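You operate a simulated robot arm through the tools that you are given. There is no shell and no other tool.

You are at the controls of a simulated robot arm. One attempt, no reset.

## Task
Close the three open zips in number order and fold their flaps down.
Fine: the yellow one is shut already.

Only the result counts: the job must be done as asked and must still hold three seconds after the hand-in. Knocking over, shifting, dropping, spilling or breaking anything else fails it. Flat cloth is picked up by pressing the open fingertips on it (5 to 10 N) and closing them slowly along it; thin cloth reads only 2 to 8 mm in the jaws.

## Robot
A 6-joint arm with a two-finger gripper, fixed in place. Base frame: the origin is at the foot of the arm, x ahead of it, y to its left, z up. Units: m, degrees, N and s.
Its first joint turns from -166.0 to 166.0 degrees. Payload 2.45 kg.
Tool frame: the origin (TCP) lies between the finger pads and is the grasp point; the fingertips stand 0.02 m ahead of it; z points along the fingers, y is the line along which they close. The gripper opens to 0.14 m. The gripper's body begins 0.168 m behind the TCP.
Orientation is that of the tool frame in the base frame, as a unit quaternion [w, x, y, z]. With the fingers straight down and closing along the base's y, the tool's x points along the base's -x, its y along +y and its z along -z.

## Interface
- The arm moves only by the tool send_rows. Its argument "rows" is a list that holds one entry, the list of rows, each a list of 7 numbers: the shift along the tool's x, y, z in units of 300 mm (1.0 is 300 mm), then the turn, a rotation vector about the tool's x, y, z in units of 60 degrees (1.0 is 60 degrees), then the opening, from 0 (shut) to 1 (fully open). In form: [[[tx, ty, tz, ax, ay, az, gripper], ...]]. A call has 1 to 20 rows; each row is the pose to reach, as a shift and turn from the pose commanded when the call began, along the tool's axes at that moment. A call with a number of a shift or a turn outside -1 to 1 is refused whole. Rows are played at 5 a second. More than 0.05 m and 8.6 degrees between two rows, or a gripper value outside its range, and nothing of the call is played. Where a pose cannot be reached the arm comes as near as it can. A force on the tool above 70 N (or 10 N above the force at the start of the call, whichever is more), or a blocked arm, ends the call early, and 0.2 s more pass. Each finger travels about 0.045 m/s and halts on what it meets, pressing with about 20 N; the grip force reading is that of the motor and also rises with nothing between the fingers. The clock runs only during rows and for 0.2 s after the last one: add rows that repeat a pose to give the fingers time. The reply holds the time, the measured pose of the TCP, the force on the tool along the base axes, the opening and the grip force, in the units named above and with some noise, with the torque about the TCP (base axes, N m) and any sound that the robot's microphone picked up.
- Cameras (640 x 400 px; columns grow to the right, rows downward): "scene" is fixed at [0.0511, 0.6513, 1.3633]; the picture's right is [-0.38, -0.93, 0.00], its down [-0.45, 0.18, -0.88] and it looks along [0.81, -0.33, -0.48] (base axes); focal length 374 px, centre (320, 200). "wrist" rides on the gripper at [0.078, 0.011, -0.209] in the tool frame; the picture's right is [-0.14, 0.99, 0.00], its down [-0.92, -0.13, -0.37] and it looks along [-0.36, -0.05, 0.93] (tool axes); focal length 280 px, centre (320, 200). There is no depth. A picture from a camera that has moved, and an enlarged one, comes with that camera's place and axes in the base frame and with its lens.
- get_image(camera): a new picture of that camera. The clock stands still meanwhile.
- enlarge(camera, box): a new picture of the part [left, top, right, bottom] of that camera's present view, enlarged. The clock stands still meanwhile.
- hand_in(): hands the job in; it is judged then, once.

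Nothing tells you positions but the pictures and the camera data. Unless the task says otherwise, let go and move clear before handing in.

The tools are called after "Emit:" as a command line: name --argument value ..., lists and objects as JSON in quotes. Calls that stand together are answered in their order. send_rows: Moves the arm, as the interface text tells. Its arguments: {"type":"object","properties":{"rows":{"type":"array","items":{"type":"array","items":{"type":"array","items":{"type":"number"}}}}},"required":["rows"]} The other tools are called the same way: get_image (camera) takes a picture; enlarge (camera, box) takes an enlarged picture of a part of a camera's view; hand_in () hands the job in.

At the start:

```text
t: 0.0
position: [0.658, -0.1553, 0.9079]
orientation: [0.0, 0.0, 1.0, 0.0]
wrist_force: [0.1, -0.4, -0.6]
torque: [-0.04, 0.0, 0.01]
width: 0.14
grasp_force: 0.0
```

scene: 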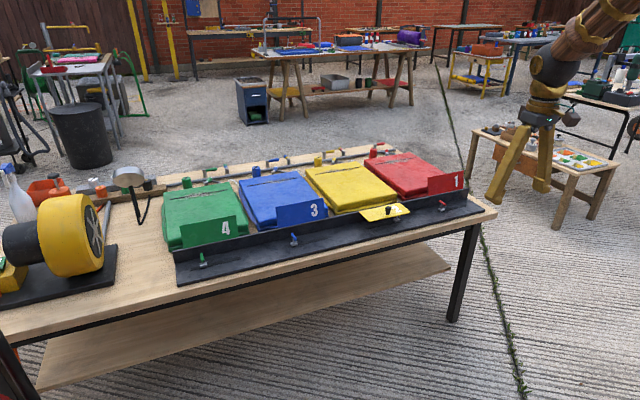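
wrist: 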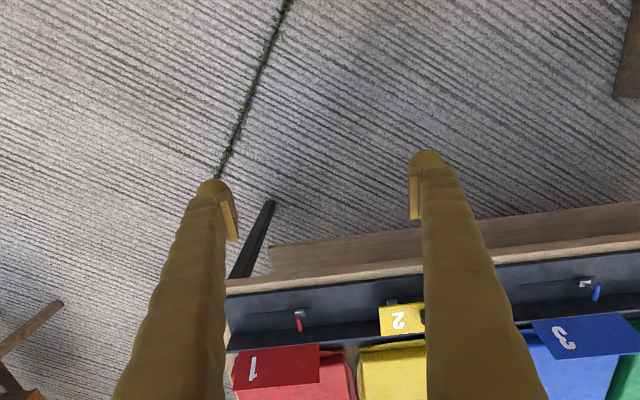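

I see four pouches on a bench (red 1, yellow 2, blue 3, green 4); yellow's flap is already down, while red, blue and green flaps stand up. I'll look closer before I move.

Emit:
enlarge --camera "scene" --box '[150, 140, 330, 290]'

Emit:
enlarge --camera "scene" --box '[300, 130, 500, 255]'

Emit:
enlarge --camera "wrist" --box '[220, 230, 640, 400]'

```text
2.67 times, centred on (240, 215) of scene
camera zoom: at [0.0511, 0.6513, 1.3633], right [-0.38, -0.93, 0.0], down [-0.45, 0.18, -0.88], along [0.81, -0.33, -0.48], focal length 997 px, centre (533, 160)
```

zoom: 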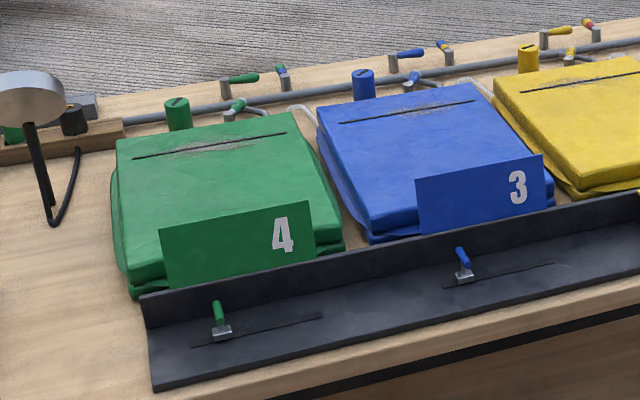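

```text
3.20 times, centred on (400, 192) of scene
camera zoom: at [0.0511, 0.6513, 1.3633], right [-0.38, -0.93, 0.0], down [-0.45, 0.18, -0.88], along [0.81, -0.33, -0.48], focal length 1197 px, centre (64, 224)
```

zoom: 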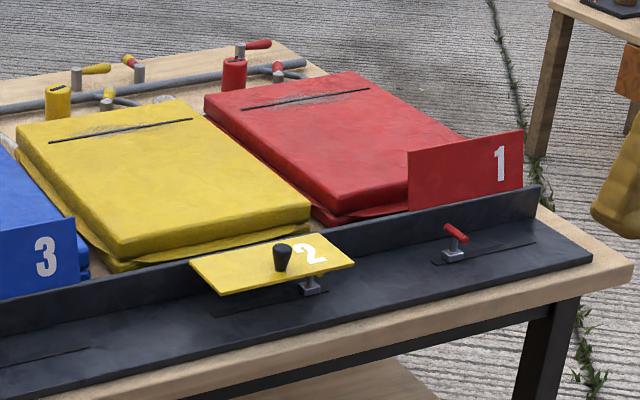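

```text
1.52 times, centred on (430, 315) of wrist
camera zoom: at [0.5794, -0.145, 1.1166], right [0.14, 0.99, 0.0], down [0.92, -0.13, 0.37], along [0.36, -0.05, -0.93], focal length 427 px, centre (152, 25)
```

zoom: 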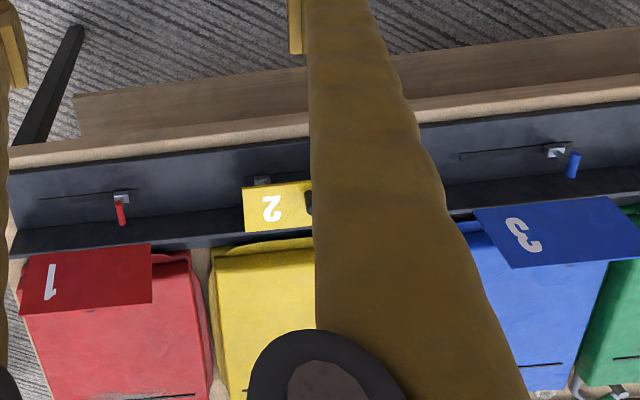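

The three open ones are red 1, blue 3 and green 4. Their sliders sit at the +y end of slots along a rail near x≈1.02, z≈0.64, and their flaps stand up from the rail's top edge. I'll tilt the tool outward and move toward red for a closer look.

Emit:
send_rows --rows '[[[-0.1056, -0.0556, 0.0556, 0, -0.125, 0, 1], [-0.2111, -0.1111, 0.1111, 0, -0.25, 0, 1], [-0.3167, -0.1667, 0.1667, 0, -0.375, 0, 1], [-0.4222, -0.2222, 0.2222, 0, -0.5, 0, 1], [-0.5278, -0.2778, 0.2778, 0, -0.625, 0, 1], [-0.6333, -0.3333, 0.3333, 0, -0.75, 0, 1], [-0.6333, -0.3333, 0.3333, 0, -0.75, 0, 1], [-0.6333, -0.3333, 0.3333, 0, -0.75, 0, 1]]]'

Emit:
get_image --camera "wrist"

Emit:
get_image --camera "scene"

```text
t: 1.8
position: [0.8468, -0.2555, 0.8091]
orientation: [0.382, -0.001, 0.924, -0.001]
wrist_force: [-0.3, -1.2, 0.5]
torque: [0.02, 0.02, 0.02]
width: 0.1401
grasp_force: 0.0
```

```text
taken
camera wrist: at [0.6442, -0.246, 0.9004], right [0.09, 0.99, 0.1], down [0.39, -0.12, 0.91], along [0.92, -0.05, -0.4], focal length 280 px, centre (320, 200)
```

wrist: 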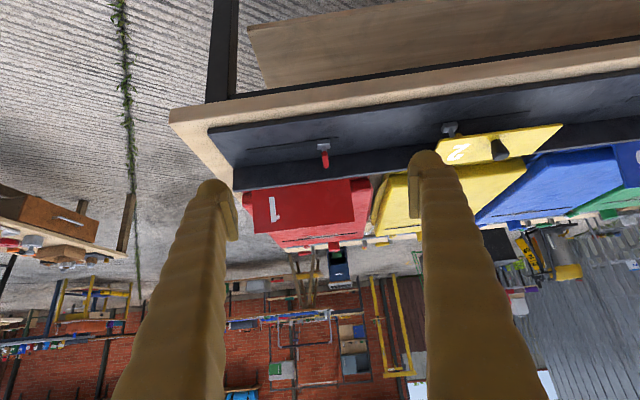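

```text
taken
```

scene: 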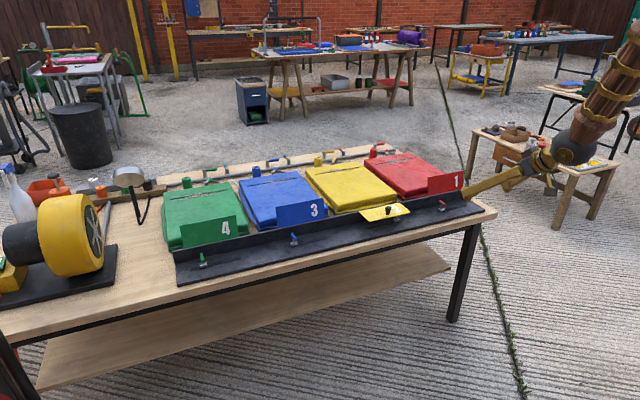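

The tilt works, and the wrist camera now looks along the rail, upside down. I'll zoom in on the red and yellow units.

Emit:
enlarge --camera "wrist" --box '[210, 90, 420, 260]'

Emit:
enlarge --camera "wrist" --box '[400, 80, 640, 230]'

Emit:
enlarge --camera "scene" --box '[350, 160, 490, 245]'

```text
2.35 times, centred on (315, 175) of wrist
camera zoom: at [0.6442, -0.246, 0.9004], right [0.09, 0.99, 0.1], down [0.39, -0.12, 0.91], along [0.92, -0.05, -0.4], focal length 660 px, centre (332, 259)
```

zoom: 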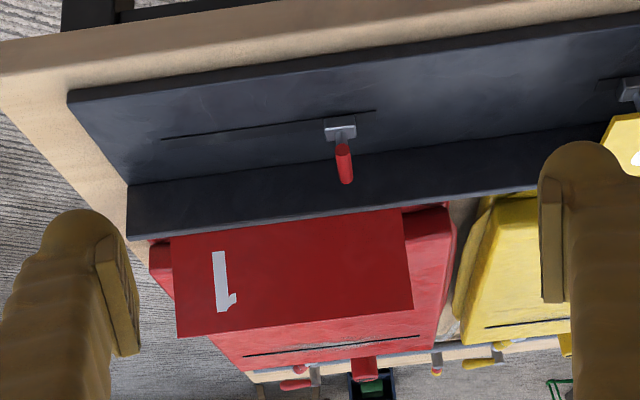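

```text
2.67 times, centred on (520, 155) of wrist
camera zoom: at [0.6442, -0.246, 0.9004], right [0.09, 0.99, 0.1], down [0.39, -0.12, 0.91], along [0.92, -0.05, -0.4], focal length 748 px, centre (-213, 320)
```

zoom: 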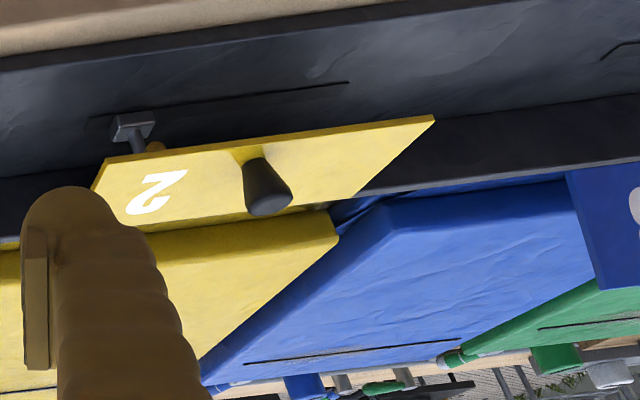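

```text
4.57 times, centred on (420, 202) of scene
camera zoom: at [0.0511, 0.6513, 1.3633], right [-0.38, -0.93, 0.0], down [-0.45, 0.18, -0.88], along [0.81, -0.33, -0.48], focal length 1710 px, centre (-137, 189)
```

zoom: 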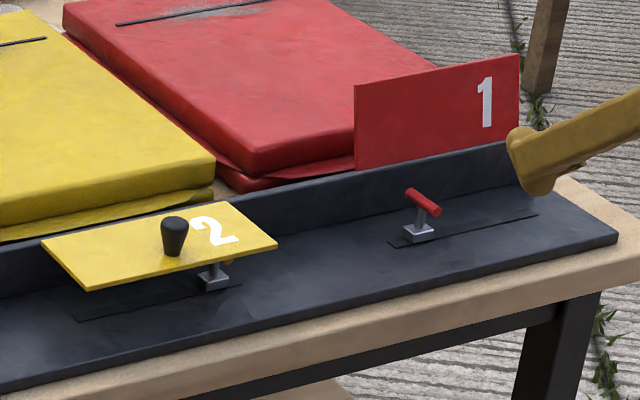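

Red's slider is a T-handle at about (1.02, -0.252, 0.67). Its slot runs from y≈-0.228 to -0.372, and closing means moving toward -y, as yellow's shows. The red flap hinges at (1.07, z 0.683) and leans slightly back. I'll close the fingers and hover on the +y side of the red handle.

Emit:
send_rows --rows '[[[-0.0566, 0.0333, 0.1018, 0, 0, 0, 0], [-0.1131, 0.0667, 0.2036, 0, 0, 0, 0], [-0.1697, 0.1, 0.3054, 0, 0, 0, 0], [-0.2262, 0.1333, 0.4072, 0, 0, 0, 0], [-0.2828, 0.1667, 0.509, 0, 0, 0, 0], [-0.2828, 0.1667, 0.509, 0, 0, 0, 0], [-0.2828, 0.1667, 0.509, 0, 0, 0, 0], [-0.2828, 0.1667, 0.509, 0, 0, 0, 0], [-0.2828, 0.1667, 0.509, 0, 0, 0, 0]]]'

Emit:
get_image --camera "wrist"

Emit:
enlarge --camera "scene" --box '[350, 140, 510, 245]'

```text
t: 3.8
position: [1.0121, -0.2063, 0.7599]
orientation: [0.383, 0.0, 0.924, 0.0]
wrist_force: [-0.1, 0.2, -0.5]
torque: [-0.01, -0.02, 0.0]
width: 0.0
grasp_force: 20.5
```

```text
taken
camera wrist: at [0.8105, -0.1952, 0.8513], right [0.1, 0.99, 0.1], down [0.39, -0.13, 0.91], along [0.92, -0.05, -0.4], focal length 280 px, centre (320, 200)
```

wrist: 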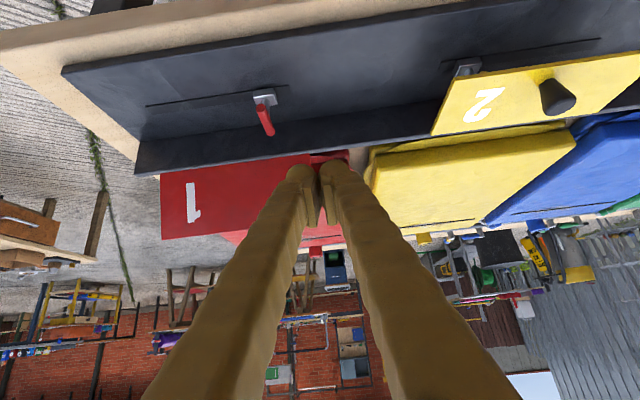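

```text
3.81 times, centred on (430, 192) of scene
camera zoom: at [0.0511, 0.6513, 1.3633], right [-0.38, -0.93, 0.0], down [-0.45, 0.18, -0.88], along [0.81, -0.33, -0.48], focal length 1425 px, centre (-99, 229)
```

zoom: 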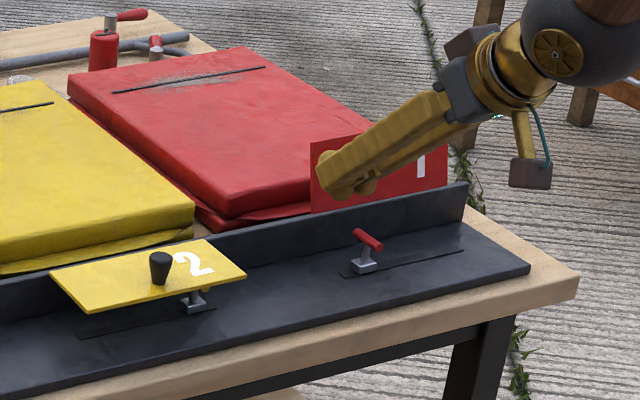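

The fingers are closed and hovering just to the +y side of the red handle. Next I'll lower them beside it and push it toward -y while watching the force.

Emit:
send_rows --rows '[[[0.0605, 0, 0.0668, 0, 0, 0, 0], [0.121, 0, 0.1335, 0, 0, 0, 0], [0.1815, 0, 0.2003, 0, 0, 0, 0], [0.1815, 0, 0.2003, 0, 0, 0, 0], [0.1815, -0.04, 0.2003, 0, 0, 0, 0], [0.1815, -0.08, 0.2003, 0, 0, 0, 0], [0.1815, -0.12, 0.2003, 0, 0, 0, 0], [0.1815, -0.16, 0.2003, 0, 0, 0, 0]]]'

Emit:
get_image --camera "wrist"

Emit:
enlarge --camera "scene" --box '[350, 140, 510, 245]'

```text
t: 5.6
position: [1.0178, -0.2549, 0.6792]
orientation: [0.382, 0.001, 0.924, -0.001]
wrist_force: [-0.6, -0.3, -0.5]
torque: [0.01, 0.0, -0.02]
width: 0.0
grasp_force: 19.9
```

```text
taken
camera wrist: at [0.8156, -0.2439, 0.7704], right [0.1, 0.99, 0.1], down [0.39, -0.13, 0.91], along [0.92, -0.05, -0.4], focal length 280 px, centre (320, 200)
```

wrist: 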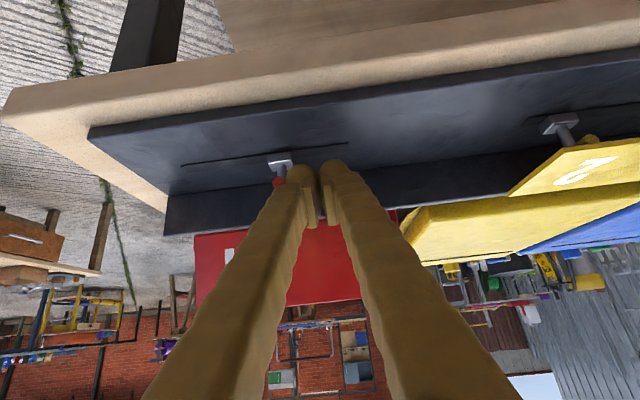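

```text
3.81 times, centred on (430, 192) of scene
camera zoom: at [0.0511, 0.6513, 1.3633], right [-0.38, -0.93, 0.0], down [-0.45, 0.18, -0.88], along [0.81, -0.33, -0.48], focal length 1425 px, centre (-99, 229)
```

zoom: 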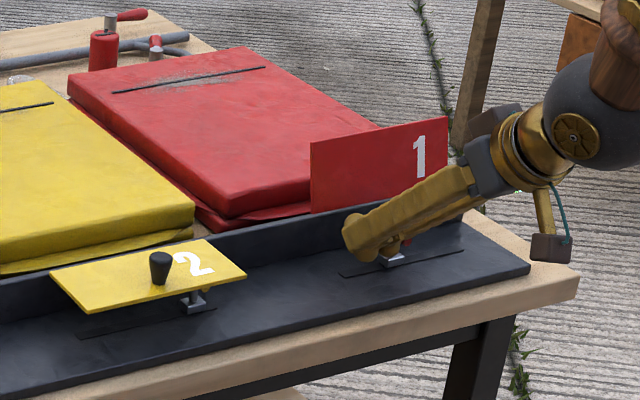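

The red slider is moving freely and is now at y≈-0.28. I'll keep pushing it toward its end stop.

Emit:
send_rows --rows '[[[0, -0.04, 0, 0, 0, 0, 0], [0, -0.08, 0, 0, 0, 0, 0], [0, -0.12, 0, 0, 0, 0, 0], [0, -0.16, 0, 0, 0, 0, 0], [0, -0.2, 0, 0, 0, 0, 0], [0, -0.2267, 0, 0, 0, 0, 0], [0, -0.2267, 0, 0, 0, 0, 0]]]'

Emit:
get_image --camera "wrist"

Emit:
enlarge --camera "scene" --box '[350, 140, 510, 245]'

```text
t: 7.2
position: [1.0182, -0.3208, 0.68]
orientation: [0.383, 0.0, 0.924, 0.0]
wrist_force: [1.2, 11.5, 2.1]
torque: [0.1, 0.06, -0.09]
width: 0.0
grasp_force: 20.0
```

```text
taken
camera wrist: at [0.816, -0.3104, 0.7705], right [0.1, 0.99, 0.1], down [0.39, -0.13, 0.91], along [0.92, -0.05, -0.4], focal length 280 px, centre (320, 200)
```

wrist: 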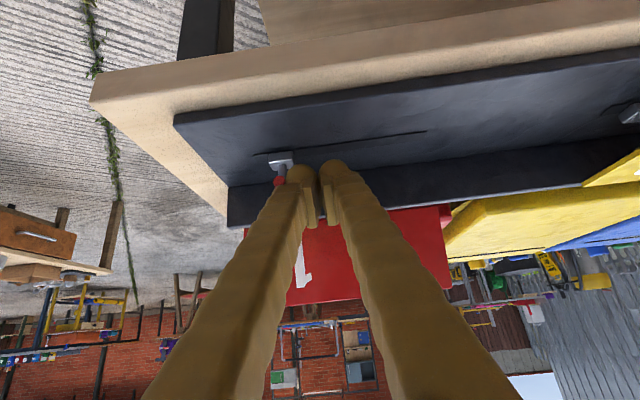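

```text
3.81 times, centred on (430, 192) of scene
camera zoom: at [0.0511, 0.6513, 1.3633], right [-0.38, -0.93, 0.0], down [-0.45, 0.18, -0.88], along [0.81, -0.33, -0.48], focal length 1425 px, centre (-99, 229)
```

zoom: 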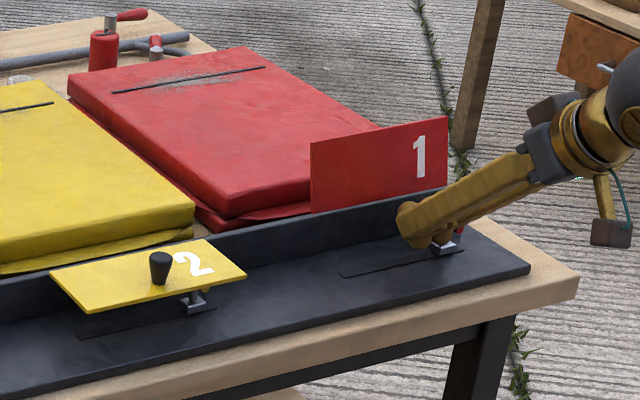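

The slider is almost at the end and pushing back with 11.5 N. I'll press on in small steps to find out whether that is the end stop.

Emit:
send_rows --rows '[[[0, -0.01, 0, 0, 0, 0, 0], [0, -0.02, 0, 0, 0, 0, 0], [0, -0.02, 0, 0, 0, 0, 0]]]'

Emit:
enlarge --camera "wrist" --box '[220, 100, 460, 250]'

```text
t: 8.0
position: [1.0201, -0.3245, 0.6782]
orientation: [0.382, -0.002, 0.924, 0.001]
wrist_force: [-4.7, 57.7, 1.1]
torque: [0.56, 0.07, -0.3]
width: 0.0002
grasp_force: 20.4
```

```text
2.67 times, centred on (340, 175) of wrist
camera zoom: at [0.8165, -0.3149, 0.7703], right [0.09, 0.99, 0.1], down [0.39, -0.13, 0.91], along [0.92, -0.05, -0.4], focal length 748 px, centre (267, 267)
```

zoom: 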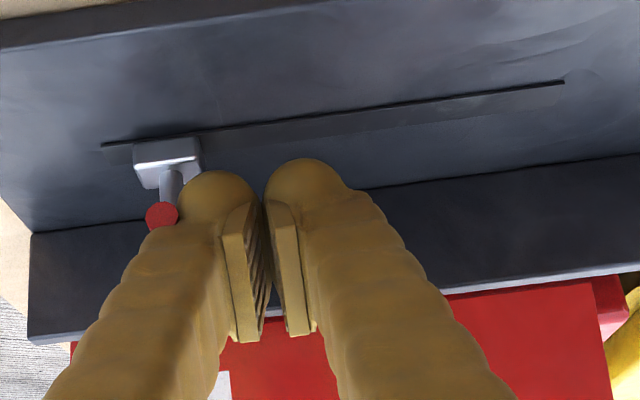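

That's a hard stop at 58 N, so the red zip is at its end. I'll back off and check that it stays there.

Emit:
send_rows --rows '[[[0, 0.04, 0, 0, 0, 0, 0], [0, 0.08, 0, 0, 0, 0, 0], [0, 0.12, 0, 0, 0, 0, 0], [0, 0.12, 0, 0, 0, 0, 0], [0, 0.12, 0, 0, 0, 0, 0]]]'

Emit:
enlarge --camera "wrist" --box '[180, 100, 420, 250]'

Emit:
enlarge --camera "scene" --box '[350, 140, 510, 245]'

```text
t: 9.2
position: [1.0203, -0.2907, 0.679]
orientation: [0.383, 0.001, 0.924, 0.0]
wrist_force: [-0.6, -0.3, -0.9]
torque: [-0.01, -0.02, -0.01]
width: 0.0
grasp_force: 20.0
```

```text
2.67 times, centred on (300, 175) of wrist
camera zoom: at [0.8169, -0.2807, 0.7702], right [0.1, 0.99, 0.1], down [0.39, -0.13, 0.91], along [0.92, -0.05, -0.4], focal length 748 px, centre (373, 267)
```

zoom: 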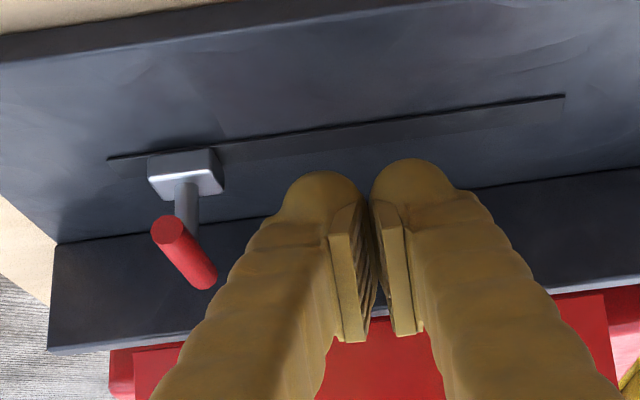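

```text
3.81 times, centred on (430, 192) of scene
camera zoom: at [0.0511, 0.6513, 1.3633], right [-0.38, -0.93, 0.0], down [-0.45, 0.18, -0.88], along [0.81, -0.33, -0.48], focal length 1425 px, centre (-99, 229)
```

zoom: 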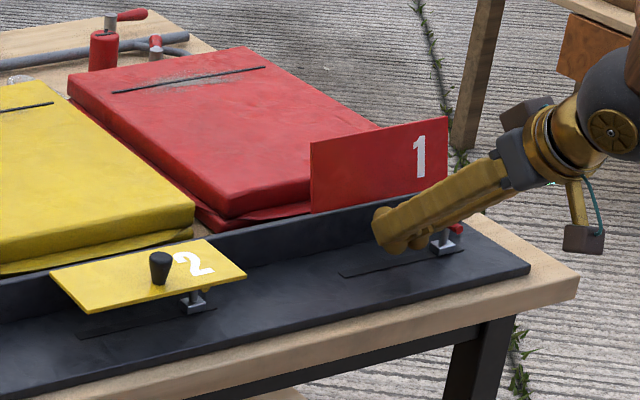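

The red zip stays shut with the force gone. Next is red's flap: I'll lift up, open the fingers to about 0.10 m so they straddle the knob that should be on the flap's back, and hover over its far side.

Emit:
send_rows --rows '[[[-0.0831, 0, -0.0831, 0, 0, 0, 0], [-0.1662, -0.0122, -0.1662, 0, 0, 0, 0], [-0.2492, -0.0245, -0.2492, 0, 0, 0, 0.4], [-0.3323, -0.0367, -0.3323, 0, 0, 0, 0.714], [-0.4077, -0.0367, -0.2569, 0, 0, 0, 0.714], [-0.4832, -0.0367, -0.1815, 0, 0, 0, 0.714], [-0.5586, -0.0367, -0.1061, 0, 0, 0, 0.714], [-0.5586, -0.0367, -0.1061, 0, 0, 0, 0.714], [-0.5586, -0.0367, -0.1061, 0, 0, 0, 0.714]]]'

Emit:
get_image --camera "wrist"

Emit:
enlarge --camera "scene" --box '[350, 120, 510, 225]'

```text
t: 11.2
position: [1.1126, -0.3025, 0.8192]
orientation: [0.382, 0.001, 0.924, 0.0]
wrist_force: [-0.2, 0.8, 0.0]
torque: [0.04, -0.03, -0.02]
width: 0.1
grasp_force: 0.1
```

```text
taken
camera wrist: at [0.9111, -0.2918, 0.9109], right [0.1, 0.99, 0.1], down [0.39, -0.13, 0.91], along [0.92, -0.05, -0.4], focal length 280 px, centre (320, 200)
```

wrist: 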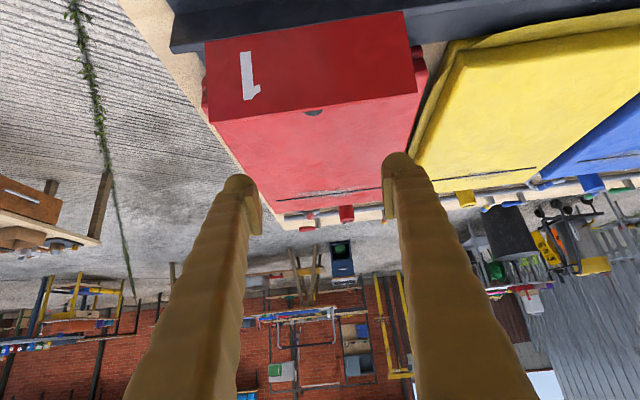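

```text
3.81 times, centred on (430, 172) of scene
camera zoom: at [0.0511, 0.6513, 1.3633], right [-0.38, -0.93, 0.0], down [-0.45, 0.18, -0.88], along [0.81, -0.33, -0.48], focal length 1425 px, centre (-99, 305)
```

zoom: 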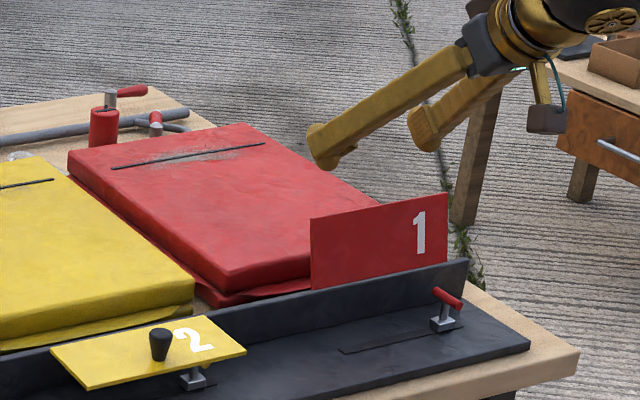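

The flap's knob shows at mid-width on its back, and the fingers straddle it with clearance. I'll lower them behind the top edge and start drawing the flap forward along its arc.

Emit:
send_rows --rows '[[[0.066, 0, 0.0754, 0, 0, 0, 0.714], [0.1367, 0, 0.1461, 0, 0, 0, 0.714], [0.1367, 0, 0.1461, 0, 0, 0, 0.714], [0.1638, 0, 0.1167, 0, 0, 0, 0.714], [0.1909, 0, 0.0872, 0, 0, 0, 0.714], [0.226, 0, 0.0636, 0, 0, 0, 0.714], [0.2593, 0, 0.0401, 0, 0, 0, 0.714]]]'

Emit:
get_image --camera "wrist"

Emit:
enlarge --camera "scene" --box '[350, 120, 510, 225]'

```text
t: 12.8
position: [1.0694, -0.3022, 0.7574]
orientation: [0.383, 0.0, 0.924, 0.0]
wrist_force: [-0.3, 0.9, 0.7]
torque: [-0.01, 0.02, -0.02]
width: 0.1
grasp_force: 0.0
```

```text
taken
camera wrist: at [0.8654, -0.2919, 0.8483], right [0.1, 0.99, 0.1], down [0.39, -0.13, 0.91], along [0.92, -0.05, -0.4], focal length 280 px, centre (320, 200)
```

wrist: 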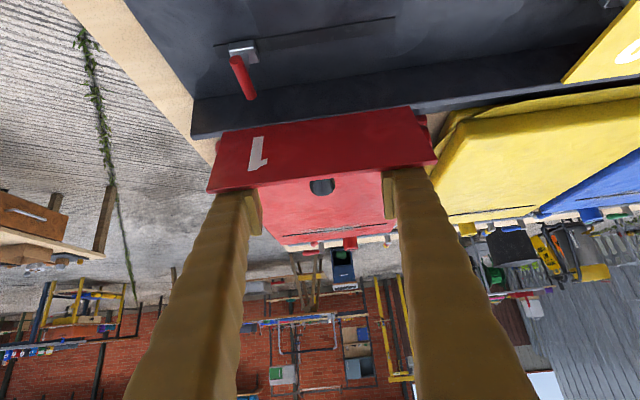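

```text
3.81 times, centred on (430, 172) of scene
camera zoom: at [0.0511, 0.6513, 1.3633], right [-0.38, -0.93, 0.0], down [-0.45, 0.18, -0.88], along [0.81, -0.33, -0.48], focal length 1425 px, centre (-99, 305)
```

zoom: 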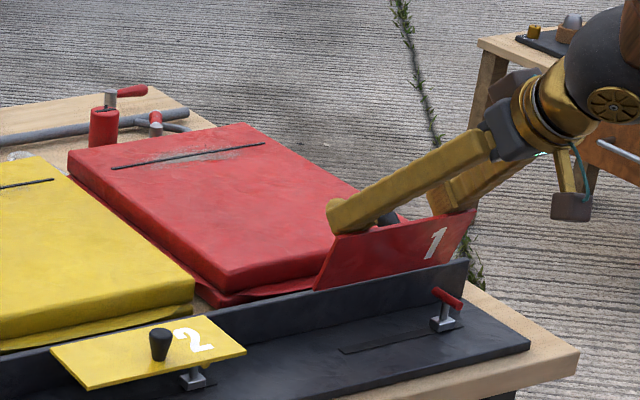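

The flap is swinging forward as planned. I'll continue the arc until it is nearly flat.

Emit:
send_rows --rows '[[[0.05, 0, -0.0118, 0, 0, 0, 0.714], [0.1014, 0, -0.0236, 0, 0, 0, 0.714], [0.1379, 0, -0.0177, 0, 0, 0, 0.714], [0.1709, 0, -0.0035, 0, 0, 0, 0.714], [0.1897, 0, 0.0082, 0, 0, 0, 0.714], [0.1897, 0, 0.0082, 0, 0, 0, 0.714]]]'

Emit:
get_image --camera "wrist"

Emit:
enlarge --camera "scene" --box '[350, 120, 510, 225]'

```text
t: 14.2
position: [1.0308, -0.3018, 0.7153]
orientation: [0.382, 0.0, 0.924, 0.0]
wrist_force: [0.5, -0.3, 0.2]
torque: [0.01, -0.01, -0.02]
width: 0.1
grasp_force: 0.2
```

```text
taken
camera wrist: at [0.8276, -0.2914, 0.8061], right [0.1, 0.99, 0.1], down [0.39, -0.13, 0.91], along [0.92, -0.05, -0.4], focal length 280 px, centre (320, 200)
```

wrist: 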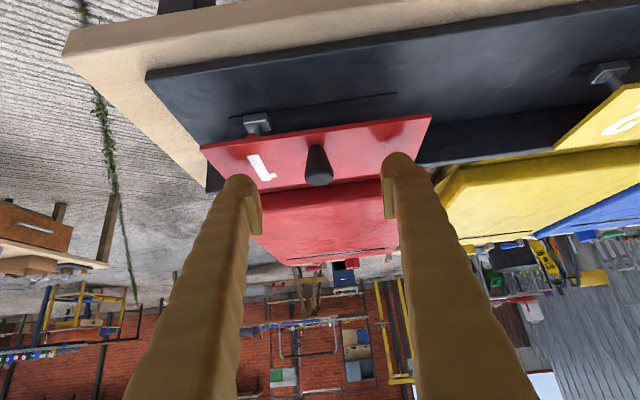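

```text
3.81 times, centred on (430, 172) of scene
camera zoom: at [0.0511, 0.6513, 1.3633], right [-0.38, -0.93, 0.0], down [-0.45, 0.18, -0.88], along [0.81, -0.33, -0.48], focal length 1425 px, centre (-99, 305)
```

zoom: 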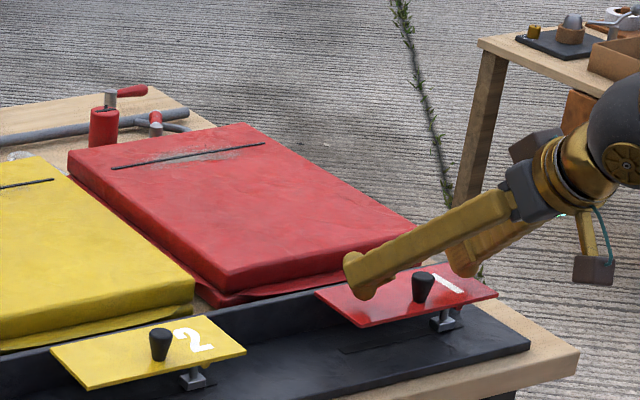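

Red's flap looks nearly level, like yellow's. I'll compare the two closely.

Emit:
enlarge --camera "scene" --box '[355, 175, 485, 225]'

Emit:
enlarge --camera "wrist" --box '[190, 80, 450, 240]'

```text
4.92 times, centred on (420, 200) of scene
camera zoom: at [0.0511, 0.6513, 1.3633], right [-0.38, -0.93, 0.0], down [-0.45, 0.18, -0.88], along [0.81, -0.33, -0.48], focal length 1841 px, centre (-172, 200)
```

zoom: 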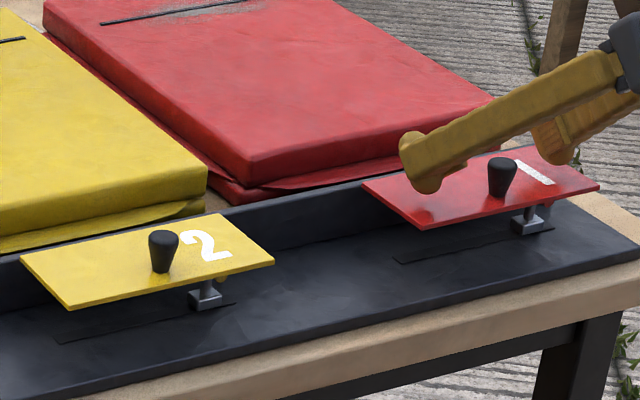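

```text
2.46 times, centred on (320, 160) of wrist
camera zoom: at [0.8276, -0.2914, 0.8061], right [0.1, 0.99, 0.1], down [0.39, -0.13, 0.91], along [0.92, -0.05, -0.4], focal length 690 px, centre (320, 298)
```

zoom: 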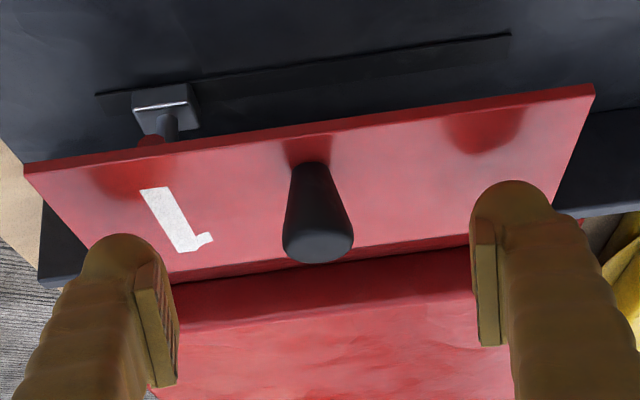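

The flap has gone down. I'll lift clear and check that it stays down on its own.

Emit:
send_rows --rows '[[[-0.0471, 0, -0.0471, 0, 0, 0, 0.714], [-0.0943, 0, -0.0943, 0, 0, 0, 0.714], [-0.1414, 0, -0.1414, 0, 0, 0, 0.714], [-0.1414, 0, -0.1414, 0, 0, 0, 0.714], [-0.1414, 0, -0.1414, 0, 0, 0, 0.714]]]'

Emit:
enlarge --camera "scene" --box '[355, 175, 485, 225]'

Emit:
get_image --camera "wrist"

```text
t: 15.4
position: [1.0328, -0.303, 0.7764]
orientation: [0.382, 0.0, 0.924, 0.0]
wrist_force: [-0.8, 0.0, 0.0]
torque: [0.01, -0.02, 0.07]
width: 0.1001
grasp_force: 0.1
```

```text
4.92 times, centred on (420, 200) of scene
camera zoom: at [0.0511, 0.6513, 1.3633], right [-0.38, -0.93, 0.0], down [-0.45, 0.18, -0.88], along [0.81, -0.33, -0.48], focal length 1841 px, centre (-172, 200)
```

zoom: 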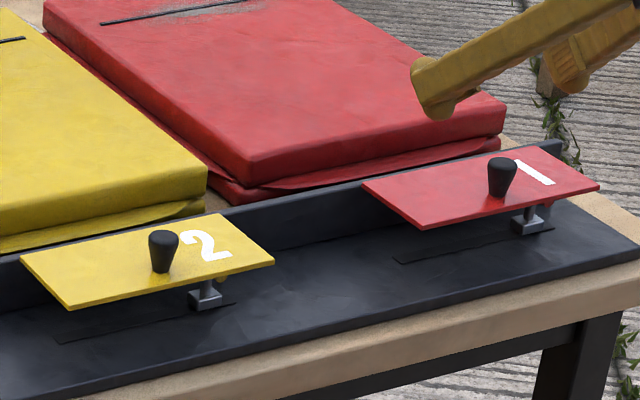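

```text
taken
camera wrist: at [0.8288, -0.2917, 0.8679], right [0.1, 0.99, 0.1], down [0.39, -0.13, 0.91], along [0.92, -0.05, -0.4], focal length 280 px, centre (320, 200)
```

wrist: 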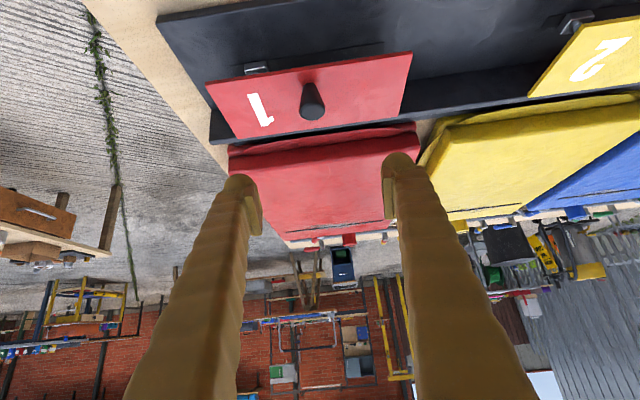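

Red is done and matches yellow in both slider position and flap angle. Next I'll retreat, rise above the flaps and travel toward blue (3).

Emit:
send_rows --rows '[[[0.0393, 0, -0.1179, 0, 0, 0, 0], [0.0786, 0, -0.2357, 0, 0, 0, 0], [0.1179, 0, -0.3536, 0, 0, 0, 0], [0.1179, 0.155, -0.3536, 0, 0, 0, 0], [0.1179, 0.31, -0.3536, 0, 0, 0, 0], [0.1179, 0.465, -0.3536, 0, 0, 0, 0], [0.1179, 0.62, -0.3536, 0, 0, 0, 0], [0.1179, 0.775, -0.3536, 0, 0, 0, 0], [0.1179, 0.93, -0.3536, 0, 0, 0, 0]]]'

Emit:
send_rows --rows '[[[0, 0.16, 0, 0, 0, 0, 0], [0, 0.32, 0, 0, 0, 0, 0], [0, 0.48, 0, 0, 0, 0, 0], [0, 0.64, 0, 0, 0, 0, 0], [0, 0.8, 0, 0, 0, 0, 0], [0, 0.96, 0, 0, 0, 0, 0], [0, 0.96, 0, 0, 0, 0, 0]]]'

Emit:
get_image --camera "wrist"

Emit:
get_image --camera "scene"

```text
t: 17.4
position: [0.9299, -0.0666, 0.8267]
orientation: [0.382, -0.002, 0.924, 0.005]
wrist_force: [-0.4, -0.4, -0.9]
torque: [0.01, 0.01, 0.0]
width: 0.0003
grasp_force: 19.7
out of reach, approached as far as the arm can: row 9
```

```text
t: 19.0
position: [0.9516, 0.0904, 0.827]
orientation: [0.382, -0.112, 0.917, 0.024]
wrist_force: [-0.2, 0.5, -0.2]
torque: [-0.01, 0.02, -0.02]
width: 0.0001
grasp_force: 20.5
out of reach, approached as far as the arm can: row 1, 2, 3, 4, 5, 6, 7
```

```text
taken
camera wrist: at [0.7487, 0.0591, 0.9167], right [-0.13, 0.99, 0.06], down [0.4, 0.0, 0.92], along [0.91, 0.14, -0.4], focal length 280 px, centre (320, 200)
```

wrist: 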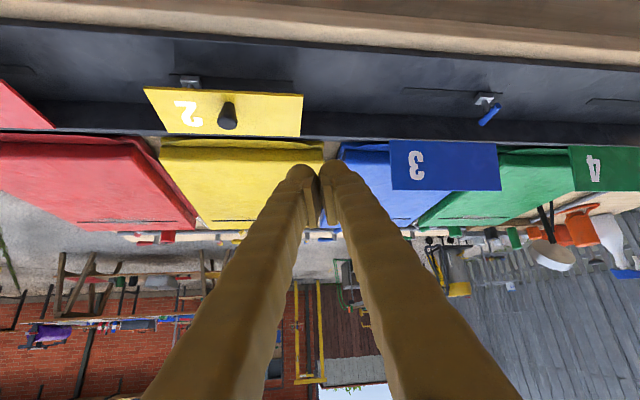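

```text
taken
```

scene: 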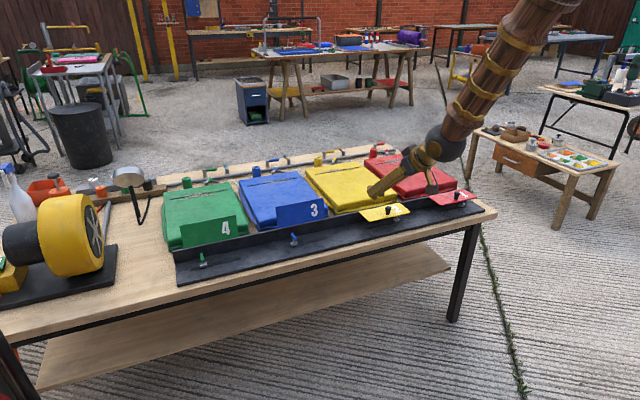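

The arm couldn't cross y≈0 with this outward tilt, which looks like a wrist singularity. It is well clear above the flaps, so I'll back out toward -y and upward and then cross with the tool pointing straight down.

Emit:
send_rows --rows '[[[-0.0088, -0.1209, -0.0383, 0, 0, 0, 0], [-0.0177, -0.2418, -0.0766, 0, 0, 0, 0], [-0.0265, -0.3626, -0.1149, 0, 0, 0, 0], [-0.0354, -0.4835, -0.1532, 0, 0, 0, 0], [-0.0442, -0.6044, -0.1915, 0, 0, 0, 0], [-0.053, -0.7253, -0.2298, 0, 0, 0, 0], [-0.0619, -0.8461, -0.2681, 0, 0, 0, 0], [-0.0707, -0.967, -0.3064, 0, 0, 0, 0]]]'

Emit:
get_image --camera "scene"

```text
t: 20.8
position: [0.9654, -0.2009, 0.9183]
orientation: [0.382, -0.111, 0.917, 0.024]
wrist_force: [0.5, -0.6, 0.0]
torque: [-0.01, 0.03, -0.01]
width: 0.0
grasp_force: 20.3
```

```text
taken
```

scene: 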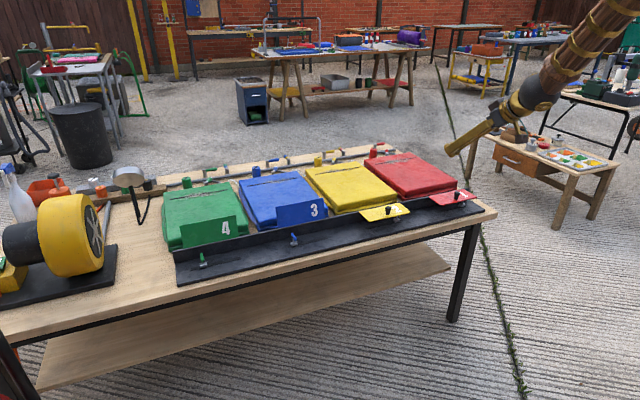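

The command frame follows the pose actually reached, so my bookkeeping holds. Now I'll bring the tool straight down again at a retracted, high position before crossing to +y.

Emit:
send_rows --rows '[[[0.065, 0.048, -0.0927, 0.0079, 0.1251, 0.0363, 0], [0.13, 0.096, -0.1853, 0.0158, 0.2502, 0.0727, 0], [0.195, 0.144, -0.278, 0.0237, 0.3753, 0.109, 0], [0.26, 0.192, -0.3707, 0.0315, 0.5003, 0.1453, 0], [0.325, 0.24, -0.4633, 0.0394, 0.6254, 0.1817, 0], [0.39, 0.288, -0.556, 0.0473, 0.7505, 0.218, 0], [0.39, 0.288, -0.556, 0.0473, 0.7505, 0.218, 0]]]'

```text
t: 22.4
position: [0.7506, -0.1615, 0.9512]
orientation: [-0.001, 0.001, 1.0, -0.001]
wrist_force: [0.6, 0.5, -1.0]
torque: [0.05, 0.0, 0.03]
width: 0.0002
grasp_force: 20.5
```

The tool points straight down again. I'll cross y=0 at this height.

Emit:
send_rows --rows '[[[0, 0.155, 0, 0, 0, 0, 0], [0, 0.31, 0, 0, 0, 0, 0], [0, 0.465, 0, 0, 0, 0, 0], [0, 0.62, 0, 0, 0, 0, 0], [0, 0.775, 0, 0, 0, 0, 0], [0, 0.93, 0, 0, 0, 0, 0]]]'

Emit:
send_rows --rows '[[[0, 0.155, 0, 0, 0, 0, 0], [0, 0.31, 0, 0, 0, 0, 0], [0, 0.465, 0, 0, 0, 0, 0], [0, 0.62, 0, 0, 0, 0, 0], [0, 0.775, 0, 0, 0, 0, 0], [0, 0.93, 0, 0, 0, 0, 0], [0, 0.93, 0, 0, 0, 0, 0]]]'

```text
t: 23.8
position: [0.7513, 0.1188, 0.952]
orientation: [0.0, 0.001, 1.0, -0.001]
wrist_force: [0.3, 0.1, -0.2]
torque: [0.0, 0.02, 0.03]
width: 0.0
grasp_force: 19.9
```

```text
t: 25.4
position: [0.7502, 0.3993, 0.9492]
orientation: [0.0, 0.0, 1.0, -0.001]
wrist_force: [0.7, -0.2, 0.0]
torque: [-0.01, -0.01, 0.0]
width: 0.0
grasp_force: 20.1
```

Clean crossing: I'm at y≈0.40. Now I'll tilt outward again on this side, near the blue unit.

Emit:
send_rows --rows '[[[-0.0833, 0, 0.0667, 0, -0.125, 0, 0], [-0.1667, 0, 0.1333, 0, -0.25, 0, 0], [-0.25, 0, 0.2, 0, -0.375, 0, 0], [-0.3333, 0, 0.2667, 0, -0.5, 0, 0], [-0.4167, 0, 0.3333, 0, -0.625, 0, 0], [-0.5, 0, 0.4, 0, -0.75, 0, 0], [-0.5, 0, 0.4, 0, -0.75, 0, 0]]]'

Emit:
get_image --camera "wrist"

Emit:
enlarge --camera "scene" --box '[160, 140, 360, 290]'

```text
t: 27.0
position: [0.9006, 0.397, 0.8286]
orientation: [0.384, 0.001, 0.923, -0.001]
wrist_force: [0.4, 0.5, -0.1]
torque: [-0.02, 0.01, -0.04]
width: 0.0
grasp_force: 19.8
```

```text
taken
camera wrist: at [0.6973, 0.4086, 0.9202], right [0.1, 0.99, 0.1], down [0.39, -0.13, 0.91], along [0.92, -0.05, -0.4], focal length 280 px, centre (320, 200)
```

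wrist: 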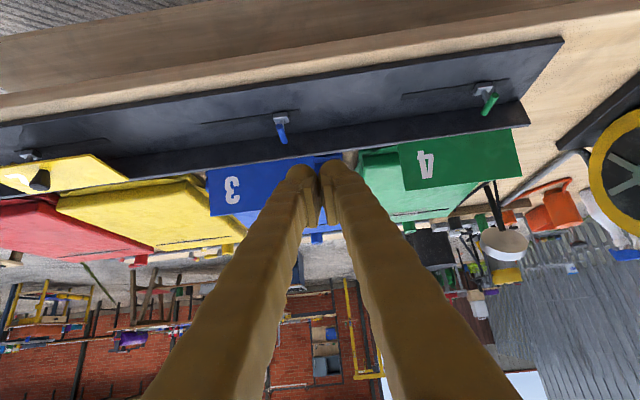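

```text
2.67 times, centred on (260, 215) of scene
camera zoom: at [0.0511, 0.6513, 1.3633], right [-0.38, -0.93, 0.0], down [-0.45, 0.18, -0.88], along [0.81, -0.33, -0.48], focal length 997 px, centre (480, 160)
```

zoom: 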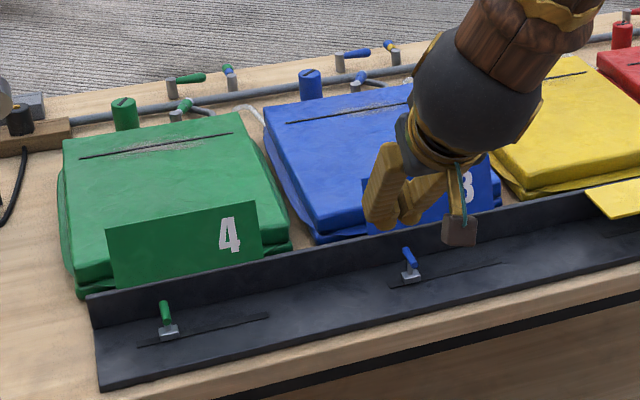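

Blue's handle is at y≈0.3475, exactly 0.60 m from red's, so the same moves apply with that offset. I'll drop in on its +y side and push toward -y.

Emit:
send_rows --rows '[[[-0.0283, -0.0017, 0.1084, 0, 0, 0, 0], [-0.0566, -0.0033, 0.2169, 0, 0, 0, 0], [-0.0848, -0.005, 0.3253, 0, 0, 0, 0], [-0.1131, -0.0067, 0.4337, 0, 0, 0, 0], [-0.0526, -0.0067, 0.5005, 0, 0, 0, 0], [0.0079, -0.0067, 0.5672, 0, 0, 0, 0], [0.0684, -0.0067, 0.634, 0, 0, 0, 0], [0.0684, -0.0067, 0.634, 0, 0, 0, 0], [0.0684, -0.0067, 0.634, 0, 0, 0, 0]]]'

Emit:
get_image --camera "wrist"

Emit:
enlarge --camera "scene" --box '[220, 180, 360, 270]'

```text
t: 29.0
position: [1.0207, 0.3971, 0.6815]
orientation: [0.383, 0.0, 0.924, -0.001]
wrist_force: [0.6, 0.5, 0.9]
torque: [-0.01, 0.02, -0.01]
width: 0.0002
grasp_force: 20.0
```

```text
taken
camera wrist: at [0.8173, 0.4077, 0.7733], right [0.1, 0.99, 0.1], down [0.39, -0.13, 0.91], along [0.92, -0.05, -0.4], focal length 280 px, centre (320, 200)
```

wrist: 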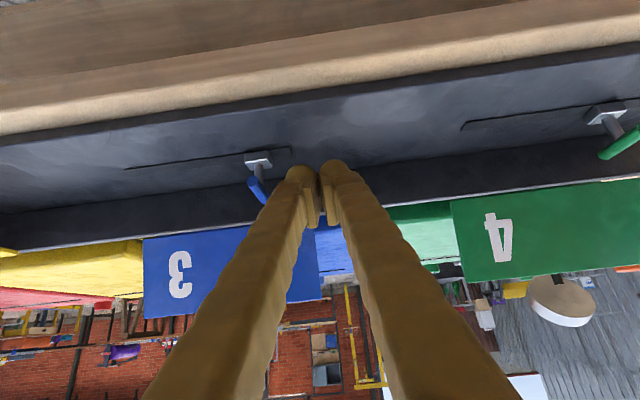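

```text
4.44 times, centred on (290, 225) of scene
camera zoom: at [0.0511, 0.6513, 1.3633], right [-0.38, -0.93, 0.0], down [-0.45, 0.18, -0.88], along [0.81, -0.33, -0.48], focal length 1662 px, centre (453, 89)
```

zoom: 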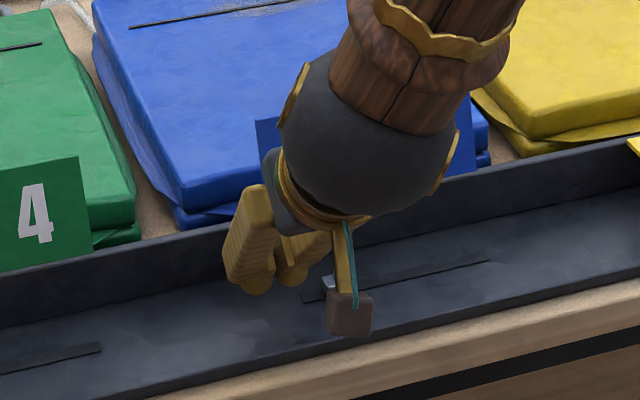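

The fingers are in position beside the blue handle. I'll push it along its slot.

Emit:
send_rows --rows '[[[0, -0.04, 0, 0, 0, 0, 0], [0, -0.08, 0, 0, 0, 0, 0], [0, -0.12, 0, 0, 0, 0, 0], [0, -0.16, 0, 0, 0, 0, 0], [0, -0.2, 0, 0, 0, 0, 0], [0, -0.24, 0, 0, 0, 0, 0], [0, -0.28, 0, 0, 0, 0, 0], [0, -0.32, 0, 0, 0, 0, 0], [0, -0.36, 0, 0, 0, 0, 0], [0, -0.385, 0, 0, 0, 0, 0], [0, -0.385, 0, 0, 0, 0, 0]]]'

Emit:
get_image --camera "wrist"

```text
t: 31.4
position: [1.0216, 0.2795, 0.681]
orientation: [0.383, 0.0, 0.924, 0.0]
wrist_force: [-1.2, 2.2, -0.6]
torque: [0.05, 0.0, -0.04]
width: 0.0
grasp_force: 19.5
```

```text
taken
camera wrist: at [0.8184, 0.291, 0.7725], right [0.1, 0.99, 0.1], down [0.39, -0.13, 0.91], along [0.92, -0.05, -0.4], focal length 280 px, centre (320, 200)
```

wrist: 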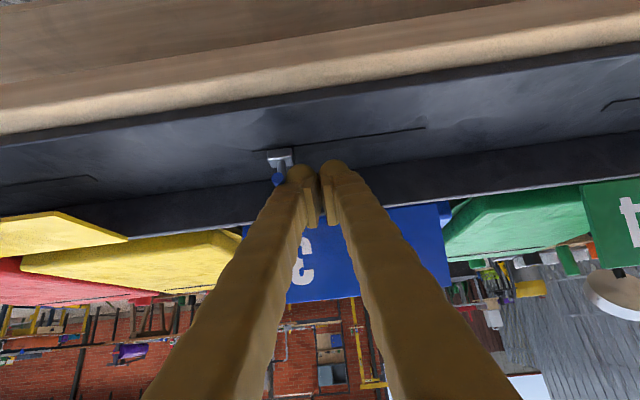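

Blue is nearly at its stop. I'll press it home in small steps, as I did with red.

Emit:
send_rows --rows '[[[0, -0.0083, 0, 0, 0, 0, 0], [0, -0.0167, 0, 0, 0, 0, 0], [0, -0.0233, 0, 0, 0, 0, 0], [0, -0.0233, 0, 0, 0, 0, 0]]]'

```text
t: 32.4
position: [1.0215, 0.2763, 0.6821]
orientation: [0.383, -0.001, 0.924, 0.0]
wrist_force: [-1.2, 53.0, -1.2]
torque: [0.74, 0.05, -0.21]
width: 0.0003
grasp_force: 20.1
```

The stop is reached at 53 N, in the same relative place as red's. I'll back off and check.

Emit:
send_rows --rows '[[[0, 0.04, 0, 0, 0, 0, 0], [0, 0.08, 0, 0, 0, 0, 0], [0, 0.12, 0, 0, 0, 0, 0], [0, 0.12, 0, 0, 0, 0, 0], [0, 0.12, 0, 0, 0, 0, 0]]]'

Emit:
enlarge --camera "wrist" --box '[180, 100, 420, 250]'

Emit:
get_image --camera "scene"

```text
t: 33.6
position: [1.0213, 0.3094, 0.6809]
orientation: [0.383, 0.001, 0.924, -0.001]
wrist_force: [0.2, 0.6, 0.1]
torque: [0.01, -0.01, 0.03]
width: 0.0001
grasp_force: 19.9
```

```text
2.67 times, centred on (300, 175) of wrist
camera zoom: at [0.8178, 0.3198, 0.7725], right [0.1, 0.99, 0.1], down [0.39, -0.13, 0.91], along [0.92, -0.05, -0.4], focal length 748 px, centre (373, 267)
```

zoom: 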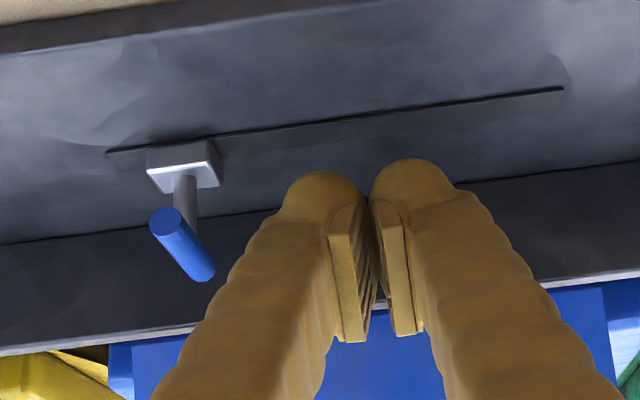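

```text
taken
```

scene: 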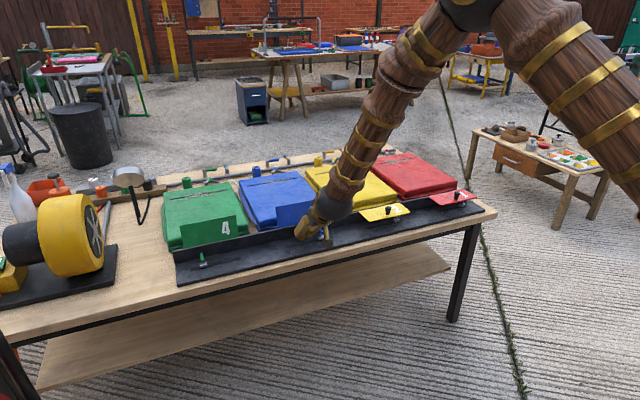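

Blue's zip is shut in the same position as red's and yellow's. Now for its flap: lift, open to 0.10 m, and go over to the far side.

Emit:
send_rows --rows '[[[-0.0819, 0, -0.0819, 0, 0, 0, 0], [-0.1638, -0.0122, -0.1638, 0, 0, 0, 0], [-0.2457, -0.0245, -0.2457, 0, 0, 0, 0.4], [-0.3276, -0.0367, -0.3276, 0, 0, 0, 0.714], [-0.4023, -0.0367, -0.253, 0, 0, 0, 0.714], [-0.4769, -0.0367, -0.1783, 0, 0, 0, 0.714], [-0.5516, -0.0367, -0.1037, 0, 0, 0, 0.714], [-0.5516, -0.0367, -0.1037, 0, 0, 0, 0.714], [-0.5516, -0.0367, -0.1037, 0, 0, 0, 0.714], [-0.5516, -0.0367, -0.1037, 0, 0, 0, 0.714]]]'

Emit:
get_image --camera "wrist"

Emit:
enlarge --camera "scene" --box '[220, 160, 380, 265]'

```text
t: 35.8
position: [1.1153, 0.296, 0.8191]
orientation: [0.383, 0.0, 0.924, -0.001]
wrist_force: [-0.5, 0.3, -0.4]
torque: [0.01, -0.02, -0.01]
width: 0.1003
grasp_force: 0.1
```

```text
taken
camera wrist: at [0.9124, 0.3074, 0.9118], right [0.1, 0.99, 0.1], down [0.39, -0.13, 0.91], along [0.92, -0.05, -0.4], focal length 280 px, centre (320, 200)
```

wrist: 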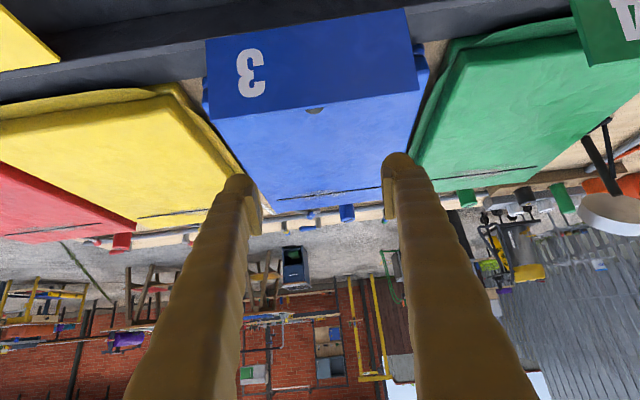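

```text
3.81 times, centred on (300, 212) of scene
camera zoom: at [0.0511, 0.6513, 1.3633], right [-0.38, -0.93, 0.0], down [-0.45, 0.18, -0.88], along [0.81, -0.33, -0.48], focal length 1425 px, centre (396, 152)
```

zoom: 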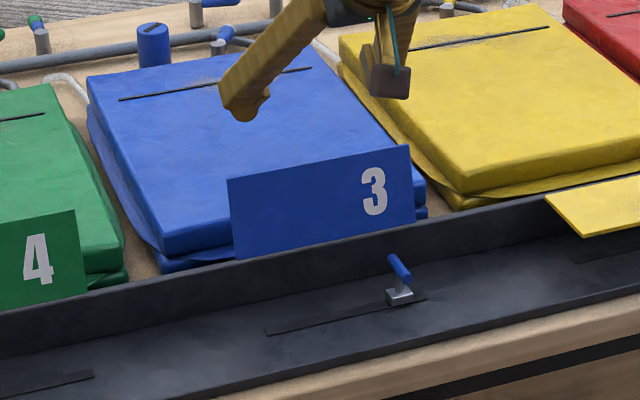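

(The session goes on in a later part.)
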